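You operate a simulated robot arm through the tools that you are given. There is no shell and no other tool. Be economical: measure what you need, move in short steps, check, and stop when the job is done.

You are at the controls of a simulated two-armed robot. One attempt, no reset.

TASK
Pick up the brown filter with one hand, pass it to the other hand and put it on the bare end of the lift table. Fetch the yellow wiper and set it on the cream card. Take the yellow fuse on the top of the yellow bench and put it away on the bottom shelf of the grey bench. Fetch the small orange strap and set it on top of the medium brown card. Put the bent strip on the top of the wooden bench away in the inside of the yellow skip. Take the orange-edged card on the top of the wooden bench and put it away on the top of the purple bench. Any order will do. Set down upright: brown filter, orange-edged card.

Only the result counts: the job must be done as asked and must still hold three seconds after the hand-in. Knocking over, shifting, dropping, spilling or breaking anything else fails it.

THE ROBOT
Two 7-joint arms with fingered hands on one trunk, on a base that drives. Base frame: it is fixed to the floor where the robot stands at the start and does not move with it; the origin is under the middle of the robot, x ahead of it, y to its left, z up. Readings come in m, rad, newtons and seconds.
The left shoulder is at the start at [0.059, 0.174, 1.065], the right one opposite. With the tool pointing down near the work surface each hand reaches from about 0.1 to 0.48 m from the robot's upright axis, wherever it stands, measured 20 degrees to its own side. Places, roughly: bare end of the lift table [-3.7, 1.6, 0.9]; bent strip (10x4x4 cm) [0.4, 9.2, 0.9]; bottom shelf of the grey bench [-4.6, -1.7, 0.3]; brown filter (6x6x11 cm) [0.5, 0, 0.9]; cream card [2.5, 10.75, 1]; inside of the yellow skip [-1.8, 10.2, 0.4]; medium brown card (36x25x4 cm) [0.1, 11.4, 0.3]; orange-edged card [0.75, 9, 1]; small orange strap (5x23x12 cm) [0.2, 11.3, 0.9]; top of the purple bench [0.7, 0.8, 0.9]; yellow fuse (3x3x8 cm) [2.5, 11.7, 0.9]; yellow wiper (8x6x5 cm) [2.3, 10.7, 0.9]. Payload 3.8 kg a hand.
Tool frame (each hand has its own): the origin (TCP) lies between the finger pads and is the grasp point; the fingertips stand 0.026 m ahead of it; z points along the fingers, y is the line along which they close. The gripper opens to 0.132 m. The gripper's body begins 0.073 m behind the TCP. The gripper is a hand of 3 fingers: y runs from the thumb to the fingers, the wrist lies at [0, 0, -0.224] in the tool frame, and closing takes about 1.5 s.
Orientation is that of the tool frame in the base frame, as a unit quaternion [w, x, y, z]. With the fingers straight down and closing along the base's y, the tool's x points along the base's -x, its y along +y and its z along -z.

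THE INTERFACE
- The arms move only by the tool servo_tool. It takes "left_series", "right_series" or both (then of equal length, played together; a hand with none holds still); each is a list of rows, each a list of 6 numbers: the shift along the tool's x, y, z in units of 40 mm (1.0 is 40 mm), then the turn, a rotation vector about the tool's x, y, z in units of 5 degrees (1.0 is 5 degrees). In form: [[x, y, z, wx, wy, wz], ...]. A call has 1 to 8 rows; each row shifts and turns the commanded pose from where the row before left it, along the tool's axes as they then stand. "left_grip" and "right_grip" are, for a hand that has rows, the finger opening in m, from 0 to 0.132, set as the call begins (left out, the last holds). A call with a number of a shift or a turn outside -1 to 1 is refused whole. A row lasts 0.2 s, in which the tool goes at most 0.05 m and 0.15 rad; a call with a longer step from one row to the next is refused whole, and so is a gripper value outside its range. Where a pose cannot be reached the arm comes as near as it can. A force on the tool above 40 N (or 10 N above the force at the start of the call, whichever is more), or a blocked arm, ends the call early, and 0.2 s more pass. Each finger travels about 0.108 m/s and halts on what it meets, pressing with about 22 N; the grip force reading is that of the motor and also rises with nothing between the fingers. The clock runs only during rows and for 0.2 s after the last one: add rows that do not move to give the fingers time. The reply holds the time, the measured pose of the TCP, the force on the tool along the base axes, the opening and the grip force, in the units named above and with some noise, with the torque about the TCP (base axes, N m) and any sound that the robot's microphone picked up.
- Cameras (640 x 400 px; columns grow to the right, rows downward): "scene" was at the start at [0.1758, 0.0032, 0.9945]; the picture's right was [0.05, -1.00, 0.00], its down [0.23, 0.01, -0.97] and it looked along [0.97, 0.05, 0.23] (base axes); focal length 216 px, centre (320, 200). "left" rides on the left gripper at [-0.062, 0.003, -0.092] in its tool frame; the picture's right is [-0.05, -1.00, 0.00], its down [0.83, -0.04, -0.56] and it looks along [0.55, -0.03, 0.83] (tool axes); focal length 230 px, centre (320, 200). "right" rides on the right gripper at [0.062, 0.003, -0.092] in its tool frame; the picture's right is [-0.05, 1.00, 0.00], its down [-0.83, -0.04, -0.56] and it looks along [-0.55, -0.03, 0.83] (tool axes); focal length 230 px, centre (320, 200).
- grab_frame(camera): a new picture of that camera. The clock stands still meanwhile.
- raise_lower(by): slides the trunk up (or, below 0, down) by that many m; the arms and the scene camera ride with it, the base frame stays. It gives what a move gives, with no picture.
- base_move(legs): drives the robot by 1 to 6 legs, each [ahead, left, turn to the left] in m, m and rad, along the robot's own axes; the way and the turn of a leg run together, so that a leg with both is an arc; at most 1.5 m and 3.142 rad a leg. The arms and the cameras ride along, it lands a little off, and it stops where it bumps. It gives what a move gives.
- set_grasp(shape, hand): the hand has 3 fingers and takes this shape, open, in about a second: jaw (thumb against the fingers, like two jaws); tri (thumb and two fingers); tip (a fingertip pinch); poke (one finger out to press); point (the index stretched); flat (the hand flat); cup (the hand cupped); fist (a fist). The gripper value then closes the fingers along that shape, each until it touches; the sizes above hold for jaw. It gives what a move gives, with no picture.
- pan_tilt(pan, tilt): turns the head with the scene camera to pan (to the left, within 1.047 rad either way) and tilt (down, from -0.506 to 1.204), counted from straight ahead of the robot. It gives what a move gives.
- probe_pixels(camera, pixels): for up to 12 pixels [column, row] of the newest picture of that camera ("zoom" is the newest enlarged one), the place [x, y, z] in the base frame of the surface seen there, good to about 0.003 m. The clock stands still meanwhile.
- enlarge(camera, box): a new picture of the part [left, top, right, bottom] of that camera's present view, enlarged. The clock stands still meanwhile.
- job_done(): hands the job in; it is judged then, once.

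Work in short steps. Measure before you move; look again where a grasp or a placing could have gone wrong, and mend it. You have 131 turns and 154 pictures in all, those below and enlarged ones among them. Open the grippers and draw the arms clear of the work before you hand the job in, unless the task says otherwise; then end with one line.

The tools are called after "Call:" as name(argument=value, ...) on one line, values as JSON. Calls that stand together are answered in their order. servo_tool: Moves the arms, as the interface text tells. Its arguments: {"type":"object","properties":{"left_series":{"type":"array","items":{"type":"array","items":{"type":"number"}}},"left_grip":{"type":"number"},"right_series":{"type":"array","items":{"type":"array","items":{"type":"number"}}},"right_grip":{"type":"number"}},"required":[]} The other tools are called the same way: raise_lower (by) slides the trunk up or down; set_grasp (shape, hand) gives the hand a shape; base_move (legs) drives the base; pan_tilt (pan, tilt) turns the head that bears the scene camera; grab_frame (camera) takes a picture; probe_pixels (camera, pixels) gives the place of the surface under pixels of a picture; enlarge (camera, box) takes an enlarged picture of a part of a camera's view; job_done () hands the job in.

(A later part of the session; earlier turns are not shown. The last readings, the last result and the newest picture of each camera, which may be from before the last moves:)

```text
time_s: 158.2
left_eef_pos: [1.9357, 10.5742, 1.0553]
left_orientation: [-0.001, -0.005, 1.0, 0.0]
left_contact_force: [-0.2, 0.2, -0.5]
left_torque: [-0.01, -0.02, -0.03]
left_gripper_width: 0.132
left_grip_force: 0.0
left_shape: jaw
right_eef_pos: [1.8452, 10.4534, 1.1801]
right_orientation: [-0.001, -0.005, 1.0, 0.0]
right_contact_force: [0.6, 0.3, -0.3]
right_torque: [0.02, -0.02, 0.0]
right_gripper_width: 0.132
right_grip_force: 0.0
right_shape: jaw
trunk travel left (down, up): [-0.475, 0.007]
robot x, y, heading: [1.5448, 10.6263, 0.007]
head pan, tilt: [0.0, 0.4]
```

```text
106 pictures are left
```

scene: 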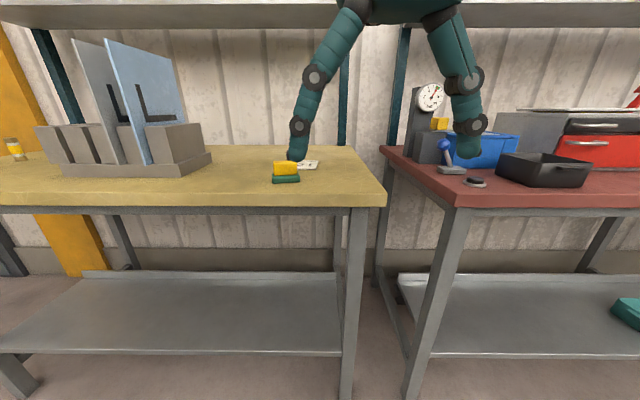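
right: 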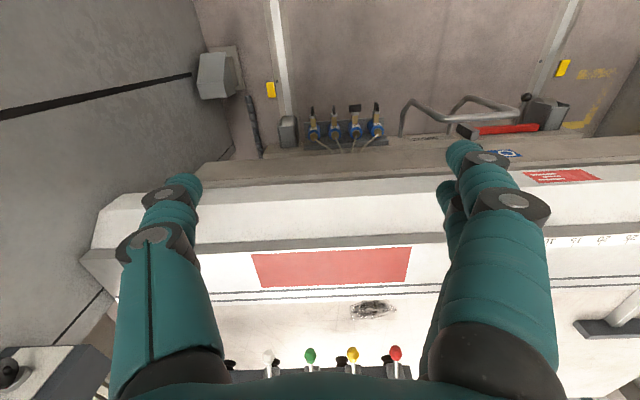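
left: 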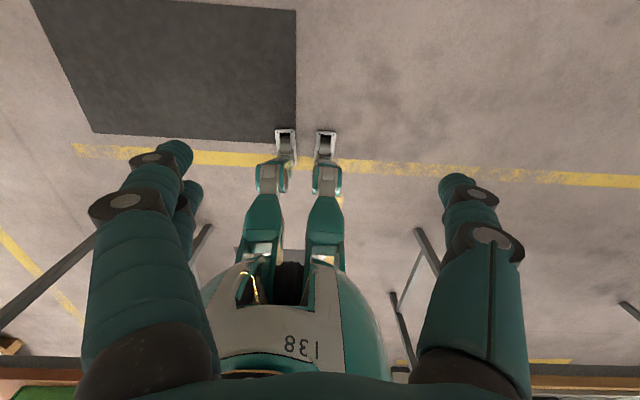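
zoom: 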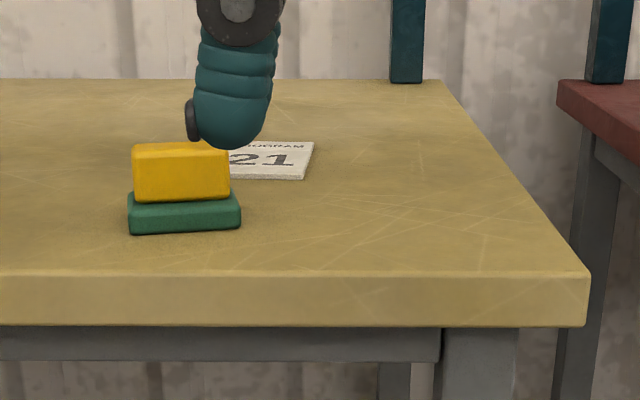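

Raise/move the left hand aside for an unobstructed view.

Call:
servo_tool(left_series=[[0.5, 0.8, -0.6, 0, 0, 0], [0.5, 0.8, -0.6, 0, 0, 0], [0.5, 0.8, -0.6, 0, 0, 0], [0.5, 0.8, -0.6, 0, 0, 0]])

Call:
enlarge(camera="scene", box=[200, 110, 400, 220])

Call:
grab_frame(camera="right")

```text
time_s: 159.2
left_eef_pos: [1.8535, 10.7009, 1.1493]
left_orientation: [0.001, -0.005, 1.0, 0.0]
left_contact_force: [0.0, -1.0, 0.6]
left_torque: [-0.02, 0.02, -0.02]
left_gripper_width: 0.1317
left_grip_force: 0.0
left_shape: jaw
right_eef_pos: [1.8442, 10.4541, 1.1799]
right_orientation: [0.001, -0.005, 1.0, 0.0]
right_contact_force: [-1.1, -0.3, 0.0]
right_torque: [0.0, -0.02, 0.04]
right_gripper_width: 0.1321
right_grip_force: 0.0
right_shape: jaw
trunk travel left (down, up): [-0.475, 0.007]
robot x, y, heading: [1.539, 10.6248, 0.009]
head pan, tilt: [0.0, 0.4]
```

```text
3.20 times, centred on (300, 165) of scene
```

zoom: 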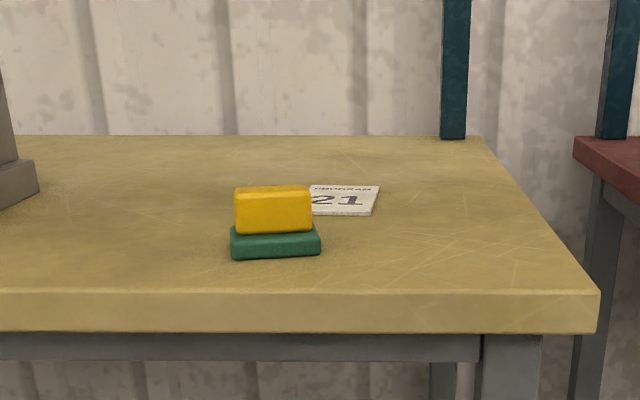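

```text
104 pictures are left
```

right: 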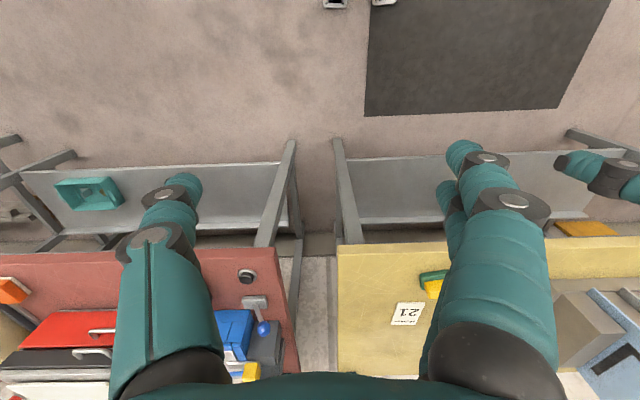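

The only cream card here is the "PROGRAM 21" plate. Measure its corners and the wiper from the right camera.

Call:
enlarge(camera="right", box=[340, 230, 460, 350])

Call:
probe_pixels(camera="right", pixels=[[398, 303], [425, 304], [419, 325], [392, 324], [408, 314], [435, 275], [422, 278], [432, 291], [420, 287], [443, 272]])

```text
3.33 times, centred on (400, 290) of right
```

zoom: 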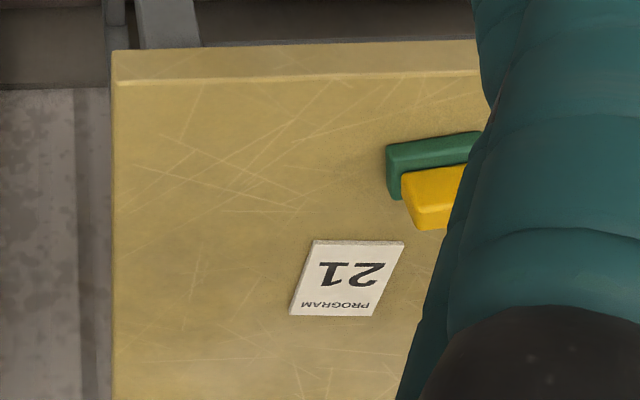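

```text
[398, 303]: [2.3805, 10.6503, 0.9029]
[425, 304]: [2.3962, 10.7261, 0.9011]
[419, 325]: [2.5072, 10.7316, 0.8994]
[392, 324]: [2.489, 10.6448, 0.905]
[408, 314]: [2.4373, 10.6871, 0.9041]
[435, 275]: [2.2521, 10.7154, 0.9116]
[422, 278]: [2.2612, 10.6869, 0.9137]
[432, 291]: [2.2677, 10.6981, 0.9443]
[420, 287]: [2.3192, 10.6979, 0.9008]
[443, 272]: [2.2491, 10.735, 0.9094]
```

Card centre ≈(2.437,10.687), wiper ≈(2.28,10.718). Pull the left hand back, drive closer (to ≈(1.88,10.87)) so the right hand does this, and lower the trunk 0.1.

Call:
servo_tool(left_series=[[0.8, 0.3, 0, 0, 0, 0], [0.8, 0.3, 0, 0, 0, 0], [0.8, 0.3, 0, 0, 0, 0]])

Call:
base_move(legs=[[0, 0.245, 0], [0.34, 0, 0]])

Call:
raise_lower(by=-0.1)

Call:
grab_frame(camera="right")

Call:
grab_frame(camera="scene")

```text
time_s: 160.1
left_eef_pos: [1.7579, 10.7351, 1.1511]
left_orientation: [0.0, -0.005, 1.0, 0.0]
left_contact_force: [0.3, -0.6, -0.8]
left_torque: [0.02, -0.02, 0.0]
left_gripper_width: 0.1317
left_grip_force: 0.0
left_shape: jaw
right_eef_pos: [1.8444, 10.4528, 1.1806]
right_orientation: [0.0, -0.005, 1.0, 0.001]
right_contact_force: [0.2, -0.2, 0.0]
right_torque: [-0.01, -0.02, 0.04]
right_gripper_width: 0.132
right_grip_force: 0.0
right_shape: jaw
trunk travel left (down, up): [-0.475, 0.007]
robot x, y, heading: [1.5406, 10.6236, 0.01]
head pan, tilt: [0.0, 0.4]
```

```text
time_s: 164.6
left_eef_pos: [2.0914, 10.9846, 1.1508]
left_orientation: [0.001, -0.007, 1.0, 0.001]
left_contact_force: [0.4, 0.1, 0.7]
left_torque: [0.0, 0.05, 0.03]
left_gripper_width: 0.132
left_grip_force: 0.1
left_shape: jaw
right_eef_pos: [2.1781, 10.7042, 1.1798]
right_orientation: [0.001, -0.007, 1.0, -0.001]
right_contact_force: [-0.4, 0.6, 0.8]
right_torque: [0.0, 0.01, 0.01]
right_gripper_width: 0.1318
right_grip_force: 0.1
right_shape: jaw
trunk travel left (down, up): [-0.475, 0.007]
robot x, y, heading: [1.8761, 10.8757, 0.013]
head pan, tilt: [0.0, 0.4]
```

```text
time_s: 166.0
left_eef_pos: [2.0917, 10.9862, 1.0518]
left_orientation: [0.001, -0.007, 1.0, 0.0]
left_contact_force: [-1.1, 0.9, -0.5]
left_torque: [0.04, 0.03, 0.0]
left_gripper_width: 0.1319
left_grip_force: 0.1
left_shape: jaw
right_eef_pos: [2.1778, 10.7046, 1.0809]
right_orientation: [0.001, -0.007, 1.0, -0.001]
right_contact_force: [-0.9, -0.4, 0.3]
right_torque: [0.01, 0.02, 0.0]
right_gripper_width: 0.1318
right_grip_force: 0.0
right_shape: jaw
trunk travel left (down, up): [-0.375, 0.107]
robot x, y, heading: [1.8767, 10.8756, 0.008]
head pan, tilt: [0.0, 0.4]
```

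```text
102 pictures are left
```

right: 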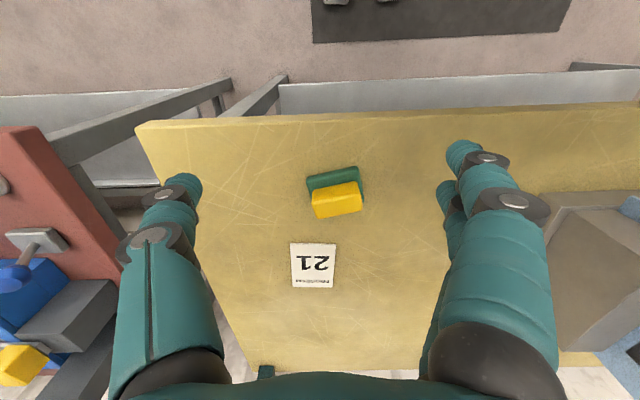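

```text
101 pictures are left
```

scene: 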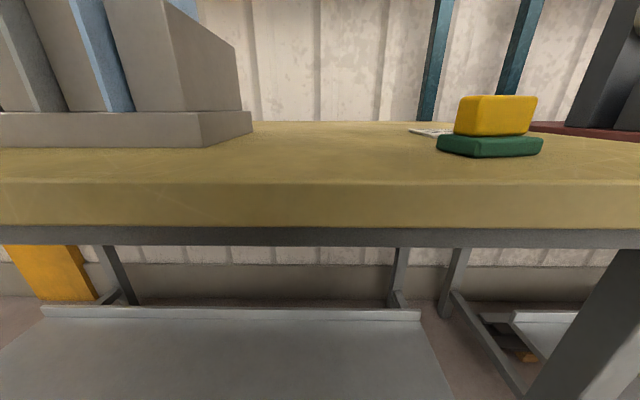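

Measure the wiper's top corners and card precisely.

Call:
probe_pixels(camera="right", pixels=[[314, 193], [358, 184], [361, 210], [316, 216], [337, 200], [307, 180], [357, 168], [291, 245], [336, 244], [333, 287], [296, 286], [313, 265]])

```text
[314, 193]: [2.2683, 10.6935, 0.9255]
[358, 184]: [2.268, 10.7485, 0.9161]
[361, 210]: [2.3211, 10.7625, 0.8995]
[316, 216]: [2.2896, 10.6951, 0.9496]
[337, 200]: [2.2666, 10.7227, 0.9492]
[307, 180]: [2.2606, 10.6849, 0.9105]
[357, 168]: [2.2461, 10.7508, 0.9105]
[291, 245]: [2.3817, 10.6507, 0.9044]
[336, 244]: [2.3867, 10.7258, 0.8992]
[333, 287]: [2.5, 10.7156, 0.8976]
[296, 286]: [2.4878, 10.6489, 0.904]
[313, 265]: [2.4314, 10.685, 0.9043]
```

Wiper top z 0.95, centre ≈(2.278,10.722), yawed ≈12° CCW. Move over, yaw −12° about tool z and partly descend.

Call:
servo_tool(right_series=[[-0.83, 0.145, 0, 0, 0, 0], [-0.83, 0.145, 0, 0, 0, 0], [-0.83, 0.145, 0, 0, 0, 0], [0, 0, 0.7, 0, 0, -0.8], [0, 0, 0.7, 0, 0, -0.8], [0, 0, 0.7, 0, 0, -0.8]])

Call:
grab_frame(camera="right")

```text
time_s: 167.4
left_eef_pos: [2.0919, 10.9861, 1.0507]
left_orientation: [-0.001, -0.007, 1.0, 0.0]
left_contact_force: [-0.9, 0.3, -0.3]
left_torque: [0.01, -0.02, 0.02]
left_gripper_width: 0.1318
left_grip_force: 0.1
left_shape: jaw
right_eef_pos: [2.2774, 10.7247, 0.995]
right_orientation: [0.001, -0.112, 0.994, 0.0]
right_contact_force: [-0.5, 0.0, 0.5]
right_torque: [-0.01, 0.05, 0.04]
right_gripper_width: 0.1319
right_grip_force: 0.0
right_shape: jaw
trunk travel left (down, up): [-0.375, 0.107]
robot x, y, heading: [1.8731, 10.8755, 0.011]
head pan, tilt: [0.0, 0.4]
```

```text
100 pictures are left
```

right: 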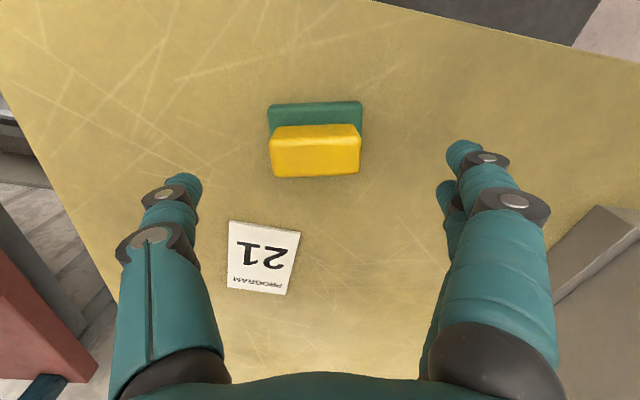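

Yaw aligned. Descend 0.059 and grip.

Call:
servo_tool(right_series=[[0, -0.05, 0.74, 0, 0, 0], [0, 0, 0.74, 0, 0, 0]])

Call:
servo_tool(right_series=[[0, 0, 0, 0, 0, 0], [0, 0, 0, 0, 0, 0], [0, 0, 0, 0, 0, 0], [0, 0, 0, 0, 0, 0], [0, 0, 0, 0, 0, 0], [0, 0, -0.7, 0, 0, 0], [0, 0, -0.7, 0, 0, 0], [0, 0, 0, 0, 0, 0]], right_grip=0)

Call:
grab_frame(camera="right")

```text
time_s: 168.0
left_eef_pos: [2.0925, 10.9846, 1.051]
left_orientation: [0.0, -0.007, 1.0, -0.001]
left_contact_force: [0.0, 0.3, 0.9]
left_torque: [0.0, -0.03, 0.01]
left_gripper_width: 0.1319
left_grip_force: 0.1
left_shape: jaw
right_eef_pos: [2.2785, 10.7238, 0.9365]
right_orientation: [0.001, -0.111, 0.994, 0.0]
right_contact_force: [0.5, 0.0, -0.4]
right_torque: [-0.05, 0.01, -0.01]
right_gripper_width: 0.132
right_grip_force: 0.1
right_shape: jaw
trunk travel left (down, up): [-0.375, 0.107]
robot x, y, heading: [1.8754, 10.8741, 0.012]
head pan, tilt: [0.0, 0.4]
```

```text
time_s: 169.8
left_eef_pos: [2.0932, 10.9853, 1.0504]
left_orientation: [-0.001, -0.007, 1.0, 0.0]
left_contact_force: [-0.9, 0.0, -0.3]
left_torque: [0.0, 0.0, -0.03]
left_gripper_width: 0.132
left_grip_force: 0.0
left_shape: jaw
right_eef_pos: [2.279, 10.7224, 0.9923]
right_orientation: [0.0, -0.111, 0.994, 0.001]
right_contact_force: [0.5, -0.6, -0.3]
right_torque: [0.02, 0.0, -0.02]
right_gripper_width: 0.0587
right_grip_force: 21.5
right_shape: jaw
trunk travel left (down, up): [-0.375, 0.107]
robot x, y, heading: [1.8707, 10.8769, 0.01]
head pan, tilt: [0.0, 0.4]
```

```text
99 pictures are left
```

right: 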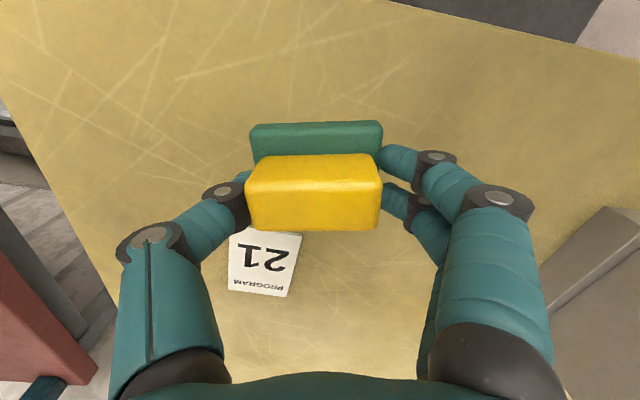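

Wiper held. Undo the yaw, move over the card centre.

Call:
servo_tool(right_series=[[0, 0, 0, 0, 0, 0.8], [0, 0, 0, 0, 0, 0.8], [0, 0, 0, 0, 0, 0.8], [-0.975, -0.22, 0, 0, 0, 0], [-0.975, -0.22, 0, 0, 0, 0], [-0.975, -0.22, 0, 0, 0, 0], [-0.975, -0.22, 0, 0, 0, 0], [0, 0, 0.3, 0, 0, 0]])

Call:
grab_frame(camera="right")

Call:
pan_tilt(pan=-0.3, tilt=0.3)

Call:
grab_frame(camera="scene")

```text
time_s: 171.6
left_eef_pos: [2.0914, 10.9855, 1.0503]
left_orientation: [0.0, -0.007, 1.0, 0.0]
left_contact_force: [-0.2, -1.1, -0.5]
left_torque: [0.01, -0.05, -0.01]
left_gripper_width: 0.1317
left_grip_force: 0.0
left_shape: jaw
right_eef_pos: [2.4371, 10.6858, 0.9793]
right_orientation: [0.001, -0.008, 1.0, 0.0]
right_contact_force: [-0.5, 0.4, -0.7]
right_torque: [-0.03, 0.0, 0.01]
right_gripper_width: 0.0587
right_grip_force: 21.8
right_shape: jaw
trunk travel left (down, up): [-0.375, 0.107]
robot x, y, heading: [1.8767, 10.8758, 0.018]
head pan, tilt: [0.0, 0.4]
```

```text
98 pictures are left
```

right: 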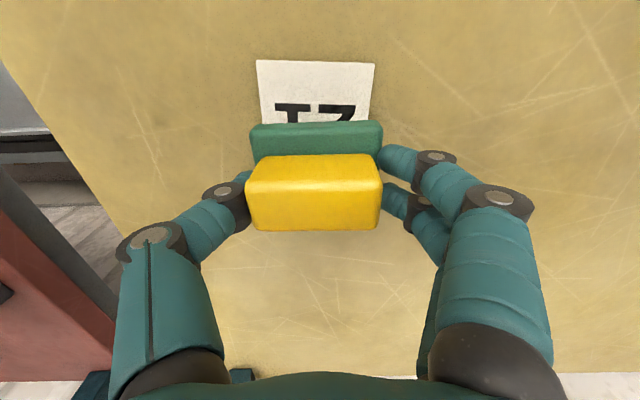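

```text
time_s: 172.4
left_eef_pos: [2.0916, 10.9856, 1.0506]
left_orientation: [0.0, -0.006, 1.0, 0.0]
left_contact_force: [-0.1, -0.2, 0.1]
left_torque: [-0.05, -0.01, -0.01]
left_gripper_width: 0.1321
left_grip_force: 0.1
left_shape: jaw
right_eef_pos: [2.4369, 10.6851, 0.9806]
right_orientation: [0.0, -0.007, 1.0, 0.0]
right_contact_force: [0.0, 0.6, -1.9]
right_torque: [0.01, -0.01, 0.02]
right_gripper_width: 0.0583
right_grip_force: 22.0
right_shape: jaw
trunk travel left (down, up): [-0.375, 0.107]
robot x, y, heading: [1.8783, 10.8758, 0.012]
head pan, tilt: [-0.3, 0.3]
```

```text
97 pictures are left
```

scene: 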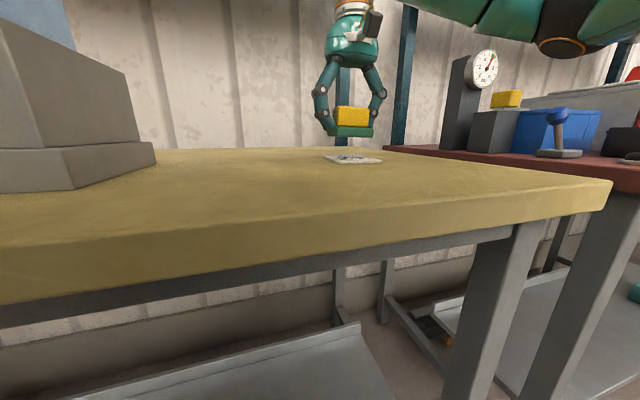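

Over the card. Lower to touch.

Call:
servo_tool(right_series=[[0, 0, 0.45, 0, 0, 0], [0, 0, 0.4, 0, 0, 0], [0, 0, 0.1, 0, 0, 0], [0, 0, 0.06, 0, 0, 0]])

```text
time_s: 173.4
left_eef_pos: [2.0906, 10.9863, 1.0506]
left_orientation: [0.001, -0.007, 1.0, 0.0]
left_contact_force: [0.0, 0.3, -0.3]
left_torque: [0.02, 0.01, 0.0]
left_gripper_width: 0.1317
left_grip_force: 0.0
left_shape: jaw
right_eef_pos: [2.4371, 10.6869, 0.9432]
right_orientation: [0.003, -0.007, 1.0, 0.001]
right_contact_force: [3.4, 0.1, 10.8]
right_torque: [-0.45, -0.07, 0.08]
right_gripper_width: 0.0588
right_grip_force: 22.2
right_shape: jaw
trunk travel left (down, up): [-0.375, 0.107]
robot x, y, heading: [1.8731, 10.8812, 0.016]
head pan, tilt: [-0.3, 0.3]
```

Contact (11 N). Open and lift off.

Call:
servo_tool(right_series=[[0, 0, 0, 0, 0, 0], [0, 0, 0, 0, 0, 0], [0, 0, 0, 0, 0, 0], [0, 0, 0, 0, 0, 0], [0, 0, -0.9, 0, 0, 0], [0, 0, -0.9, 0, 0, 0], [0.5, 0, -0.9, 0, 0, 0], [0.9, 0, -0.6, 0, 0, 0]], right_grip=0.132)

Call:
grab_frame(camera="right")

Call:
enlarge(camera="scene", box=[270, 90, 430, 190])

```text
time_s: 175.2
left_eef_pos: [2.0907, 10.9849, 1.0504]
left_orientation: [0.001, -0.007, 1.0, -0.001]
left_contact_force: [-0.6, 0.1, -1.0]
left_torque: [0.05, -0.03, 0.04]
left_gripper_width: 0.1321
left_grip_force: 0.2
left_shape: jaw
right_eef_pos: [2.3757, 10.6839, 1.0748]
right_orientation: [-0.001, -0.007, 1.0, -0.001]
right_contact_force: [0.3, -0.7, 0.3]
right_torque: [-0.01, 0.0, 0.0]
right_gripper_width: 0.1322
right_grip_force: 0.2
right_shape: jaw
trunk travel left (down, up): [-0.375, 0.107]
robot x, y, heading: [1.8758, 10.8753, 0.008]
head pan, tilt: [-0.3, 0.3]
```

```text
96 pictures are left
```

right: 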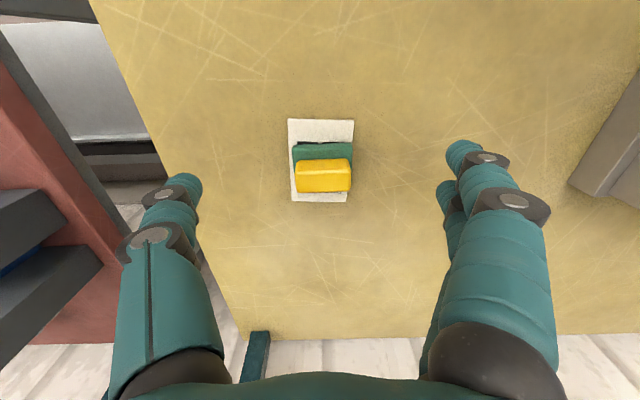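

```text
4.00 times, centred on (350, 140) of scene
```

zoom: 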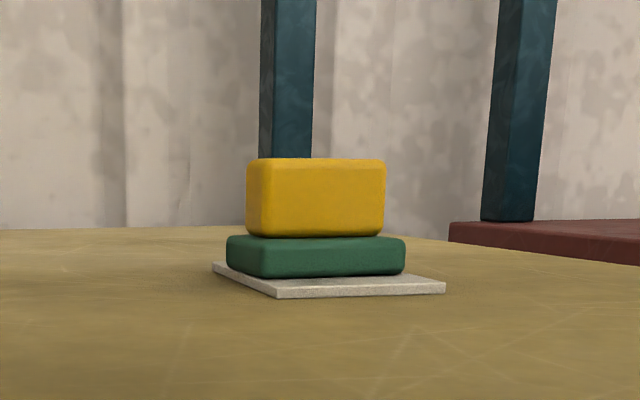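

Wiper is on the card. Now back off, slide left to y≈11.87 and look at the fuse.

Call:
base_move(legs=[[-0.35, 0, 0], [0, 0.99, -0.01]])

Call:
pan_tilt(pan=-0.1, tilt=0.35)

Call:
grab_frame(camera="scene")

Call:
grab_frame(camera="right")

```text
time_s: 185.9
left_eef_pos: [1.7384, 11.9588, 1.0513]
left_orientation: [0.0, -0.004, 1.0, 0.0]
left_contact_force: [0.3, 0.2, -0.1]
left_torque: [0.01, 0.0, -0.02]
left_gripper_width: 0.1319
left_grip_force: 0.0
left_shape: jaw
right_eef_pos: [2.0216, 11.6571, 1.0745]
right_orientation: [-0.001, -0.004, 1.0, 0.0]
right_contact_force: [1.0, -0.5, 0.1]
right_torque: [0.0, 0.0, 0.0]
right_gripper_width: 0.132
right_grip_force: 0.1
right_shape: jaw
trunk travel left (down, up): [-0.375, 0.107]
robot x, y, heading: [1.521, 11.849, 0.008]
head pan, tilt: [-0.3, 0.3]
```

```text
time_s: 186.7
left_eef_pos: [1.7382, 11.9587, 1.0501]
left_orientation: [0.0, -0.004, 1.0, 0.0]
left_contact_force: [-0.3, 0.4, 0.5]
left_torque: [0.0, 0.01, 0.01]
left_gripper_width: 0.1323
left_grip_force: 0.0
left_shape: jaw
right_eef_pos: [2.0214, 11.6567, 1.0741]
right_orientation: [0.0, -0.004, 1.0, 0.0]
right_contact_force: [-0.3, 0.0, -0.4]
right_torque: [0.0, -0.03, 0.02]
right_gripper_width: 0.1318
right_grip_force: 0.0
right_shape: jaw
trunk travel left (down, up): [-0.375, 0.107]
robot x, y, heading: [1.5206, 11.8511, 0.007]
head pan, tilt: [-0.099, 0.351]
```

```text
94 pictures are left
```

scene: 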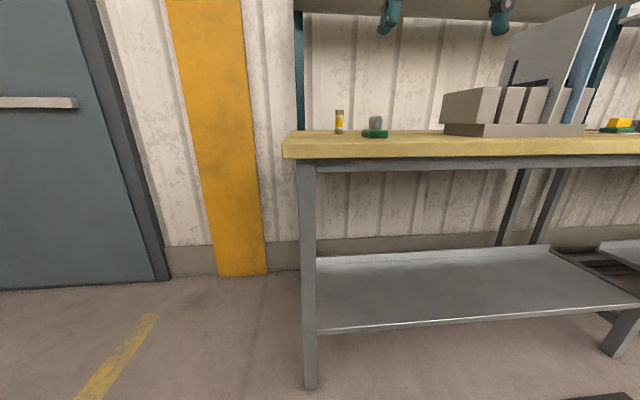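

```text
93 pictures are left
```

right: 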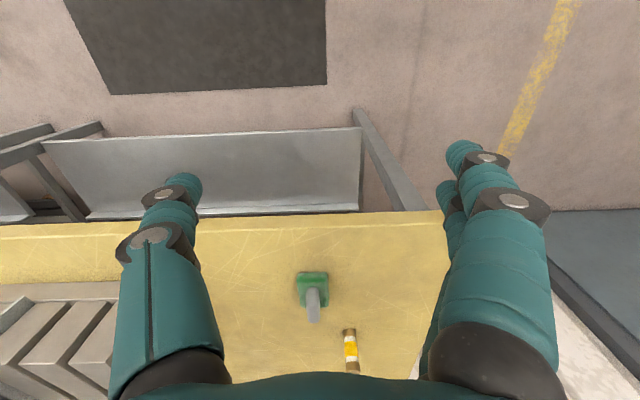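

Call:
enlarge(camera="scene", box=[280, 80, 440, 180])

Call:
probe_pixels(camera="scene", pixels=[[340, 112], [340, 123], [340, 131], [336, 122], [343, 122], [375, 120], [375, 134], [365, 133], [386, 133]])

Call:
probe_pixels(camera="right", pixels=[[349, 332], [350, 350], [352, 370], [314, 300], [312, 280], [300, 290], [326, 290]])

```text
4.00 times, centred on (360, 130) of scene
```

zoom: 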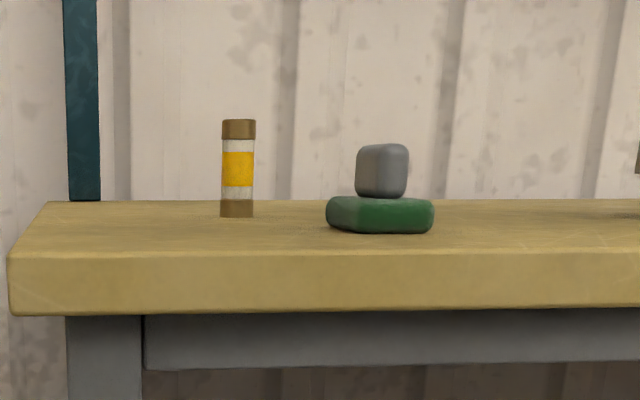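

```text
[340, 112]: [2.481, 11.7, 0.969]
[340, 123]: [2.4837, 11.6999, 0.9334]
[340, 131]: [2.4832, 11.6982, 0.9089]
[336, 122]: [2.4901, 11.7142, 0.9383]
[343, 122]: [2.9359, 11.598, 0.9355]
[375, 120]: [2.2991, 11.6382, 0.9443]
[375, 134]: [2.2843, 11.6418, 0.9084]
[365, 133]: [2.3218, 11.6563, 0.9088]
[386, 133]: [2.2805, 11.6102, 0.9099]
```

```text
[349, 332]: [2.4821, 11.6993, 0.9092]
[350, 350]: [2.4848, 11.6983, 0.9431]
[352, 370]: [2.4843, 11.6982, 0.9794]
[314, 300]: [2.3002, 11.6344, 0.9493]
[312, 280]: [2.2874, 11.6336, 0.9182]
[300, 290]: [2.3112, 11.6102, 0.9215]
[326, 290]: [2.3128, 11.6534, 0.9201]
```

Fuse centre ≈(2.497,11.699), z 0.90–0.98; the green/grey block at x≈2.31 is clear of my fingers. Drive 0.36 ahead, then tilt the right hand 30° forward over the fuse.

Call:
base_move(legs=[[0.36, 0, 0]])

Call:
servo_tool(right_series=[[-0.3, 0.2, 0, 0, -1, 0], [-0.3, 0.2, 0, 0, -1, 0], [-0.3, 0.2, 0, 0, -1, 0], [-0.3, 0.2, 0, 0, -1, 0], [0, 0.2, 0, 0, -1, 0], [0, 0, 0, 0, -1, 0]])

Call:
grab_frame(camera="right")

```text
time_s: 189.0
left_eef_pos: [2.0974, 11.9597, 1.0514]
left_orientation: [0.0, -0.002, 1.0, 0.0]
left_contact_force: [0.1, 0.6, -0.2]
left_torque: [0.0, 0.01, 0.0]
left_gripper_width: 0.1316
left_grip_force: 0.0
left_shape: jaw
right_eef_pos: [2.3811, 11.6558, 1.0735]
right_orientation: [-0.001, -0.003, 1.0, 0.001]
right_contact_force: [0.2, 0.8, 0.2]
right_torque: [-0.01, -0.02, -0.01]
right_gripper_width: 0.1318
right_grip_force: 0.1
right_shape: jaw
trunk travel left (down, up): [-0.375, 0.107]
robot x, y, heading: [1.8815, 11.851, 0.006]
head pan, tilt: [-0.099, 0.351]
```

```text
time_s: 190.4
left_eef_pos: [2.097, 11.9598, 1.0509]
left_orientation: [0.0, -0.003, 1.0, 0.0]
left_contact_force: [-1.3, -0.2, -0.2]
left_torque: [0.01, -0.03, 0.02]
left_gripper_width: 0.1318
left_grip_force: 0.0
left_shape: jaw
right_eef_pos: [2.4265, 11.6958, 1.0807]
right_orientation: [0.26, -0.003, 0.966, 0.002]
right_contact_force: [-0.1, 0.8, -0.4]
right_torque: [0.0, -0.01, 0.02]
right_gripper_width: 0.1319
right_grip_force: 0.0
right_shape: jaw
trunk travel left (down, up): [-0.375, 0.107]
robot x, y, heading: [1.8797, 11.8508, 0.007]
head pan, tilt: [-0.099, 0.351]
```

```text
91 pictures are left
```

right: 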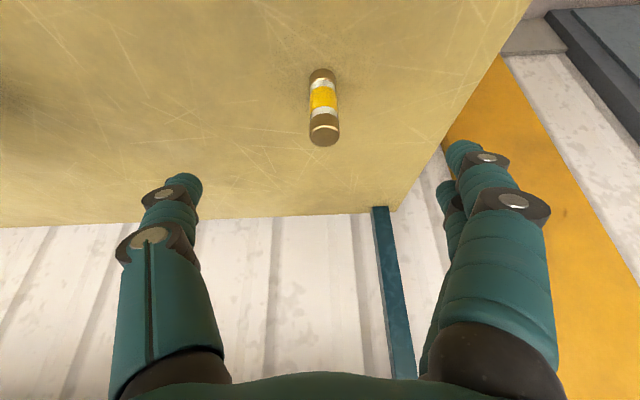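

The approach is almost purely along the tool axis: 0.144 m. Advance, then grip and lift.

Call:
servo_tool(right_series=[[0.015, 0.025, 0.9, 0, 0, 0], [0.015, 0.025, 0.9, 0, 0, 0], [0.015, 0.025, 0.9, 0, 0, 0], [0.015, 0.025, 0.9, 0, 0, 0]])

Call:
servo_tool(right_series=[[0, 0, 0, 0, 0, 0], [0, 0, 0, 0, 0, 0], [0, 0, 0, 0, 0, 0], [0, 0, 0, 0, 0, 0], [0, 0, 0, 0, 0, 0], [0, 0, 0, 0, 0, 0], [0, 0, 0, 0, 0, 0]], right_grip=0)

Call:
servo_tool(right_series=[[-0.5, 0, -0.86, 0, 0, 0], [-0.5, 0, -0.86, 0, 0, 0], [-0.5, 0, -0.86, 0, 0, 0], [0, 0, 0, 0, 0, 0]])

Call:
grab_frame(camera="right")

```text
time_s: 191.4
left_eef_pos: [2.0976, 11.9603, 1.0502]
left_orientation: [-0.001, -0.002, 1.0, 0.0]
left_contact_force: [0.3, -0.5, 0.5]
left_torque: [0.02, 0.01, 0.0]
left_gripper_width: 0.1318
left_grip_force: 0.1
left_shape: jaw
right_eef_pos: [2.4961, 11.7021, 0.9572]
right_orientation: [0.26, -0.002, 0.966, 0.001]
right_contact_force: [-1.1, 0.0, 0.3]
right_torque: [0.02, -0.02, 0.0]
right_gripper_width: 0.132
right_grip_force: 0.0
right_shape: jaw
trunk travel left (down, up): [-0.375, 0.107]
robot x, y, heading: [1.8797, 11.8527, 0.008]
head pan, tilt: [-0.099, 0.351]
```

```text
time_s: 193.0
left_eef_pos: [2.0977, 11.9607, 1.051]
left_orientation: [0.0, -0.002, 1.0, 0.0]
left_contact_force: [-0.1, 0.5, -0.7]
left_torque: [0.02, -0.03, 0.04]
left_gripper_width: 0.1319
left_grip_force: 0.1
left_shape: jaw
right_eef_pos: [2.4946, 11.7035, 0.9585]
right_orientation: [0.26, -0.002, 0.966, 0.0]
right_contact_force: [0.2, 0.1, 0.1]
right_torque: [0.03, 0.01, 0.01]
right_gripper_width: 0.0173
right_grip_force: 21.5
right_shape: jaw
trunk travel left (down, up): [-0.375, 0.107]
robot x, y, heading: [1.8819, 11.8537, 0.002]
head pan, tilt: [-0.099, 0.351]
```

```text
time_s: 194.0
left_eef_pos: [2.098, 11.9609, 1.0508]
left_orientation: [-0.001, -0.003, 1.0, 0.0]
left_contact_force: [0.1, -0.7, -0.4]
left_torque: [0.0, -0.02, -0.03]
left_gripper_width: 0.1318
left_grip_force: 0.0
left_shape: jaw
right_eef_pos: [2.4972, 11.7034, 1.0766]
right_orientation: [0.258, -0.003, 0.966, 0.001]
right_contact_force: [-0.1, 0.2, -0.3]
right_torque: [-0.01, 0.01, 0.01]
right_gripper_width: 0.0169
right_grip_force: 22.3
right_shape: jaw
trunk travel left (down, up): [-0.375, 0.107]
robot x, y, heading: [1.88, 11.851, 0.003]
head pan, tilt: [-0.099, 0.351]
```

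```text
90 pictures are left
```

right: 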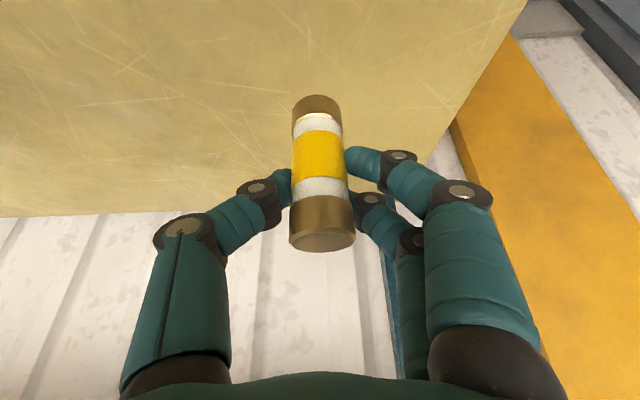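

Fuse held in the right hand. Untilt and tuck it, back off to x≈1.4, y≈11 and turn to face west (-x) to see the strap's bench.

Call:
servo_tool(right_series=[[0.9, 0, 0, 0, 1, 0], [0.9, 0, 0, 0, 1, 0], [0.9, 0, 0, 0, 1, 0], [0.9, 0, 0, 0, 1, 0], [0.9, 0, 0, 0, 1, 0], [0.9, 0, 0, 0, 1, 0]])

Call:
base_move(legs=[[-0.45, 0, 0], [0, -0.9, 0], [0, 0, 3.0]])

Call:
pan_tilt(pan=-0.1, tilt=0.3)

Call:
grab_frame(camera="scene")

```text
time_s: 195.4
left_eef_pos: [2.0972, 11.9596, 1.0509]
left_orientation: [0.001, -0.002, 1.0, 0.0]
left_contact_force: [-0.7, 0.0, 0.3]
left_torque: [0.01, 0.02, -0.03]
left_gripper_width: 0.1317
left_grip_force: 0.0
left_shape: jaw
right_eef_pos: [2.2941, 11.7001, 1.0077]
right_orientation: [0.0, -0.003, 1.0, 0.0]
right_contact_force: [0.3, -0.9, -0.2]
right_torque: [0.04, -0.06, 0.0]
right_gripper_width: 0.0172
right_grip_force: 21.9
right_shape: jaw
trunk travel left (down, up): [-0.375, 0.107]
robot x, y, heading: [1.8828, 11.85, 0.005]
head pan, tilt: [-0.099, 0.351]
```

```text
time_s: 213.2
left_eef_pos: [1.2094, 10.8497, 1.0521]
left_orientation: [0.0, 1.0, -0.028, 0.001]
left_contact_force: [0.6, -0.1, 0.6]
left_torque: [-0.01, 0.02, -0.02]
left_gripper_width: 0.1319
left_grip_force: 0.1
left_shape: jaw
right_eef_pos: [1.0301, 11.1228, 1.008]
right_orientation: [0.0, 1.0, -0.027, 0.0]
right_contact_force: [0.4, 0.5, -0.5]
right_torque: [0.01, 0.01, 0.01]
right_gripper_width: 0.0168
right_grip_force: 22.0
right_shape: jaw
trunk travel left (down, up): [-0.375, 0.107]
robot x, y, heading: [1.4356, 10.9441, 3.083]
head pan, tilt: [-0.099, 0.351]
```

```text
time_s: 213.8
left_eef_pos: [1.2115, 10.8512, 1.0516]
left_orientation: [0.0, 1.0, -0.028, 0.0]
left_contact_force: [-0.7, -0.1, -0.6]
left_torque: [0.02, 0.0, 0.0]
left_gripper_width: 0.1319
left_grip_force: 0.1
left_shape: jaw
right_eef_pos: [1.0298, 11.1212, 1.0072]
right_orientation: [0.0, 1.0, -0.027, 0.0]
right_contact_force: [0.6, -0.2, -0.8]
right_torque: [-0.01, -0.01, -0.02]
right_gripper_width: 0.0164
right_grip_force: 22.0
right_shape: jaw
trunk travel left (down, up): [-0.375, 0.107]
robot x, y, heading: [1.433, 10.946, 3.081]
head pan, tilt: [-0.099, 0.3]
```

```text
89 pictures are left
```

scene: 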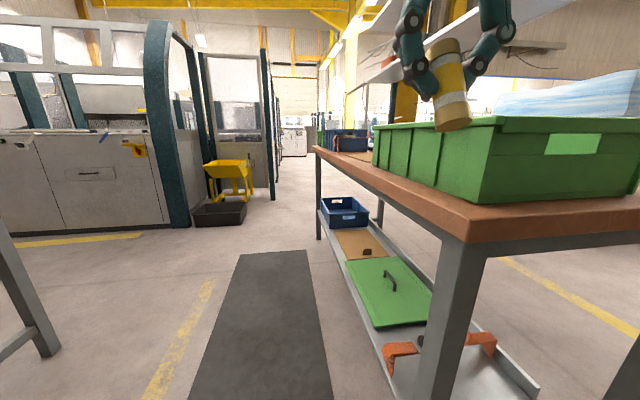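

I probe the bench layout, skip, and brown card on the low shelf.

Call:
probe_pixels(camera="scene", pixels=[[365, 240], [340, 232], [368, 252], [318, 150], [440, 210], [485, 245], [380, 130], [340, 140], [230, 165], [230, 190], [220, 215], [388, 262]])

Call:
enlarge(camera="scene", box=[300, 110, 460, 300])

```text
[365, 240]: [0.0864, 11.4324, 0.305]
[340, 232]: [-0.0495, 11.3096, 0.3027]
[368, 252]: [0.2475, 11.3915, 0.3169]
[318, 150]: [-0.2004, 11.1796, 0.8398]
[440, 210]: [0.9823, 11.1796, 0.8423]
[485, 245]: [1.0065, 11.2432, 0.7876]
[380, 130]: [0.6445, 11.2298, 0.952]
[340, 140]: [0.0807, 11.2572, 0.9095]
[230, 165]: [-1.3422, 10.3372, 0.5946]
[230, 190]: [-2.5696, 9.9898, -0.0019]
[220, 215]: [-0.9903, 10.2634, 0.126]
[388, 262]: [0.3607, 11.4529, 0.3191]
```

```text
2.11 times, centred on (380, 205) of scene
```

zoom: 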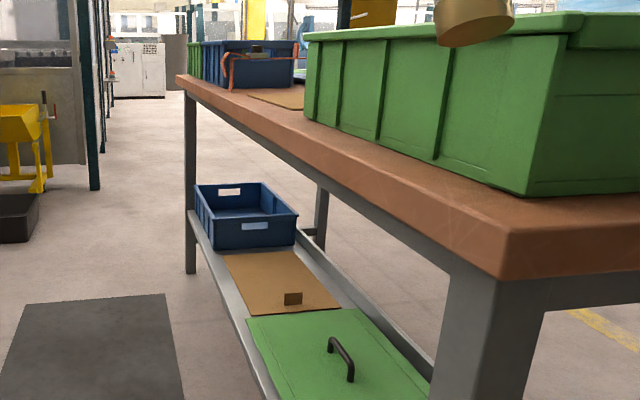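

Bench top front edge y≈11.18, x from -0.2 to 1.0; brown card on the low shelf x -0.05..0.27, y 11.3..11.55. Drive in front of it at (0.25,10.58) and face +y.

Call:
base_move(legs=[[0.05, 0.37, 0], [1.15, 0.02, 0], [0, 0, -1.51]])

Call:
pan_tilt(pan=0, tilt=0.5)

Call:
grab_frame(camera="scene")

```text
time_s: 226.9
left_eef_pos: [0.1018, 10.888, 1.0512]
left_orientation: [0.0, -0.681, 0.732, 0.0]
left_contact_force: [0.1, 0.2, -0.5]
left_torque: [0.0, 0.01, -0.02]
left_gripper_width: 0.1319
left_grip_force: 0.1
left_shape: jaw
right_eef_pos: [0.3764, 11.0639, 1.007]
right_orientation: [0.0, -0.681, 0.732, 0.001]
right_contact_force: [0.2, 0.3, -0.3]
right_torque: [0.01, 0.02, -0.01]
right_gripper_width: 0.0167
right_grip_force: 21.6
right_shape: jaw
trunk travel left (down, up): [-0.375, 0.107]
robot x, y, heading: [0.1901, 10.6623, 1.496]
head pan, tilt: [-0.099, 0.3]
```

```text
time_s: 227.7
left_eef_pos: [0.1017, 10.8871, 1.0511]
left_orientation: [0.0, -0.681, 0.733, 0.0]
left_contact_force: [0.5, 0.2, 0.0]
left_torque: [0.03, 0.0, 0.0]
left_gripper_width: 0.1317
left_grip_force: 0.1
left_shape: jaw
right_eef_pos: [0.3772, 11.0645, 1.0074]
right_orientation: [0.0, -0.681, 0.733, 0.0]
right_contact_force: [-0.9, 0.2, -0.2]
right_torque: [0.02, -0.03, 0.02]
right_gripper_width: 0.0165
right_grip_force: 21.8
right_shape: jaw
trunk travel left (down, up): [-0.375, 0.107]
robot x, y, heading: [0.1957, 10.6633, 1.501]
head pan, tilt: [0.0, 0.499]
```

```text
87 pictures are left
```

scene: 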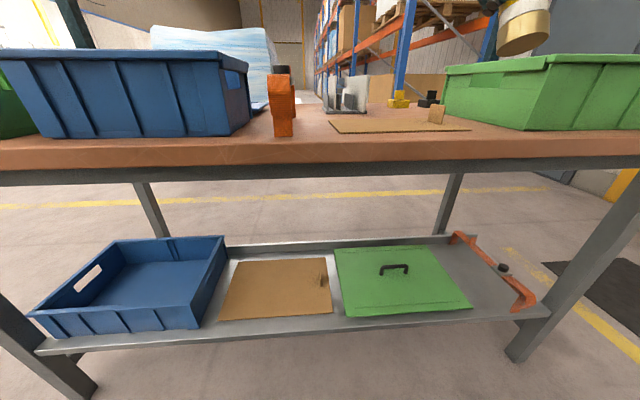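

The small orange strap is at (283,100), seen end-on. Raise the trunk for a better view and enlarge.

Call:
raise_lower(by=0.1)

Call:
enlarge(camera="scene", box=[220, 80, 480, 240])

Call:
grab_frame(camera="right")

```text
time_s: 229.0
left_eef_pos: [0.1007, 10.8889, 1.1502]
left_orientation: [0.0, -0.681, 0.732, -0.001]
left_contact_force: [-0.5, 0.1, -0.5]
left_torque: [0.01, -0.04, -0.01]
left_gripper_width: 0.1319
left_grip_force: 0.1
left_shape: jaw
right_eef_pos: [0.3759, 11.0648, 1.1056]
right_orientation: [-0.001, -0.681, 0.732, -0.001]
right_contact_force: [0.1, -0.1, -0.6]
right_torque: [0.01, -0.02, 0.02]
right_gripper_width: 0.0167
right_grip_force: 22.2
right_shape: jaw
trunk travel left (down, up): [-0.475, 0.007]
robot x, y, heading: [0.1939, 10.6642, 1.498]
head pan, tilt: [0.0, 0.499]
```

```text
2.46 times, centred on (350, 160) of scene
```

zoom: 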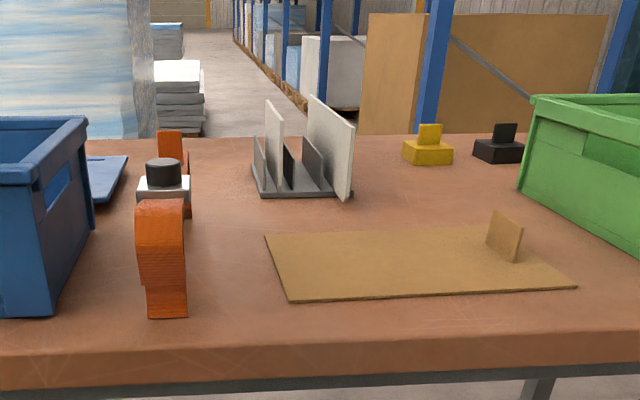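

```text
85 pictures are left
```

right: 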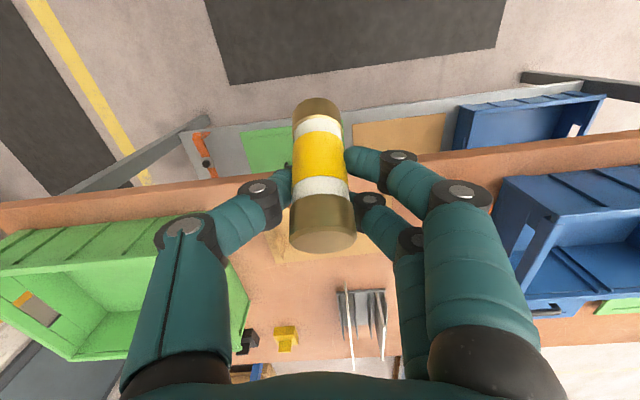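

Call:
probe_pixels(camera="zoom", pixels=[[165, 260], [165, 305], [185, 200], [142, 215], [163, 165], [163, 187], [172, 145], [188, 210], [20, 240], [95, 225], [60, 130], [290, 270]])

Call:
pan_tilt(pan=0.2, tilt=0.5)

Call:
enlarge(camera="scene", box=[270, 90, 390, 210])

```text
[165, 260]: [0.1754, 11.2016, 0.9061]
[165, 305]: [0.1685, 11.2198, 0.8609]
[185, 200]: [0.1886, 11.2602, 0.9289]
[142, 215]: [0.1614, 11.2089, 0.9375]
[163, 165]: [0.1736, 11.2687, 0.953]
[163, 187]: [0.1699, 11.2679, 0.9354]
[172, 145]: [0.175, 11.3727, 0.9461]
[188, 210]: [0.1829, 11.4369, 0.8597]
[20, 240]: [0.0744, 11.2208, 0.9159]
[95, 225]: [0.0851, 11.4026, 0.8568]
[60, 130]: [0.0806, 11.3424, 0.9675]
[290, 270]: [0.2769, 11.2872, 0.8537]
```

```text
time_s: 229.7
left_eef_pos: [0.1023, 10.8871, 1.1492]
left_orientation: [0.0, -0.681, 0.732, 0.0]
left_contact_force: [0.0, 0.4, 0.0]
left_torque: [-0.02, 0.0, -0.02]
left_gripper_width: 0.132
left_grip_force: 0.1
left_shape: jaw
right_eef_pos: [0.3762, 11.0643, 1.1082]
right_orientation: [0.001, -0.681, 0.732, 0.0]
right_contact_force: [-0.1, 0.5, -0.9]
right_torque: [0.02, 0.01, -0.01]
right_gripper_width: 0.0167
right_grip_force: 22.2
right_shape: jaw
trunk travel left (down, up): [-0.475, 0.007]
robot x, y, heading: [0.1927, 10.6632, 1.497]
head pan, tilt: [0.201, 0.499]
```

```text
3.33 times, centred on (330, 150) of scene
```

zoom: 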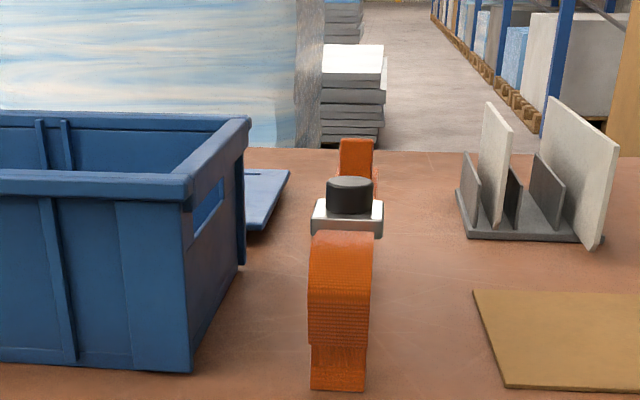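

Bench top z≈0.854; strap spans y 11.20–11.43 at x≈0.172, knob at y≈11.285, z≈0.935. Align the base, tuck the right hand back and tilt the left hand 40° forward.

Call:
base_move(legs=[[0, -0.1, 0.075]])

Call:
servo_tool(left_series=[[0, 0, 0, 0, -1, 0], [0, 0, 0, 0, -1, 0], [0, 0, 0, 0, -1, 0], [0, 0, 0, 0, -1, 0], [0, 0, 0, 0, -1, 0], [0, 0, 0, 0, -1, 0], [0, 0, 0, 0, -1, 0], [0, 0, 0, 0, -1, 0]], left_grip=0.09, right_series=[[0.7, -0.2, 0, 0, 0, 0], [0.7, -0.2, 0, 0, 0, 0], [0.7, -0.2, 0, 0, 0, 0], [0.7, -0.2, 0, 0, 0, 0], [0.7, -0.2, 0, 0, 0, 0], [0.7, -0.2, 0, 0, 0, 0], [0.7, -0.2, 0, 0, 0, 0], [0, 0, 0, 0, 0, 0]])

```text
time_s: 231.2
left_eef_pos: [0.1828, 10.8765, 1.1502]
left_orientation: [-0.001, 0.708, -0.707, 0.0]
left_contact_force: [0.6, -0.6, 0.2]
left_torque: [-0.01, 0.01, -0.02]
left_gripper_width: 0.1318
left_grip_force: 0.1
left_shape: jaw
right_eef_pos: [0.4441, 11.0722, 1.107]
right_orientation: [-0.001, 0.708, -0.707, -0.001]
right_contact_force: [0.5, 0.8, 0.1]
right_torque: [-0.02, 0.03, -0.01]
right_gripper_width: 0.0169
right_grip_force: 21.8
right_shape: jaw
trunk travel left (down, up): [-0.475, 0.007]
robot x, y, heading: [0.2878, 10.658, 1.571]
head pan, tilt: [0.201, 0.499]
```

```text
time_s: 233.1
left_eef_pos: [0.1844, 10.8801, 1.158]
left_orientation: [-0.108, 0.7, -0.698, -0.107]
left_contact_force: [0.0, -0.4, 0.4]
left_torque: [-0.03, -0.03, 0.0]
left_gripper_width: 0.0904
left_grip_force: 0.0
left_shape: jaw
left hand out of reach, approached as far as the arm can: row 4, 5, 6, 7, 8
right_eef_pos: [0.4984, 10.8921, 1.1074]
right_orientation: [0.0, 0.708, -0.706, 0.0]
right_contact_force: [-0.1, 0.3, -0.8]
right_torque: [0.0, -0.01, 0.01]
right_gripper_width: 0.0166
right_grip_force: 22.0
right_shape: jaw
right hand out of reach, approached as far as the arm can: row 7
trunk travel left (down, up): [-0.475, 0.007]
robot x, y, heading: [0.2917, 10.6595, 1.57]
head pan, tilt: [0.201, 0.499]
```

Too close to the body to tilt there; move forward 0.2 first and then continue the tilt.

Call:
servo_tool(left_series=[[-0.95, 0, 0.3, 0, 0, 0], [-0.95, 0, 0.3, 0, 0, 0], [-0.95, 0, 0.3, 0, 0, 0], [-0.95, 0, 0.3, 0, 0, 0], [0, 0, 0, 0, -1, 0], [0, 0, 0, 0, -1, 0], [0, 0, 0, 0, -1, 0], [0, 0, 0, 0, -1, 0]])

Call:
grab_frame(camera="left")

```text
time_s: 234.8
left_eef_pos: [0.1859, 11.0387, 1.1577]
left_orientation: [-0.228, 0.67, -0.669, -0.227]
left_contact_force: [0.5, 0.1, 0.2]
left_torque: [0.03, -0.04, -0.02]
left_gripper_width: 0.0903
left_grip_force: 0.1
left_shape: jaw
right_eef_pos: [0.4999, 10.892, 1.1072]
right_orientation: [-0.001, 0.708, -0.706, -0.001]
right_contact_force: [0.2, -0.3, -0.9]
right_torque: [0.01, 0.01, 0.0]
right_gripper_width: 0.0165
right_grip_force: 21.9
right_shape: jaw
trunk travel left (down, up): [-0.475, 0.007]
robot x, y, heading: [0.2905, 10.659, 1.566]
head pan, tilt: [0.201, 0.499]
```

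```text
83 pictures are left
```

left: 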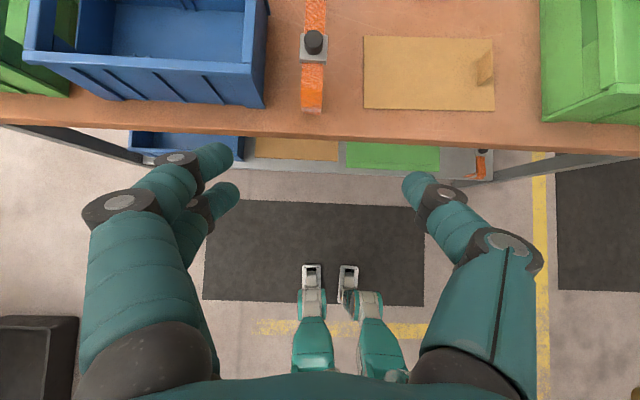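

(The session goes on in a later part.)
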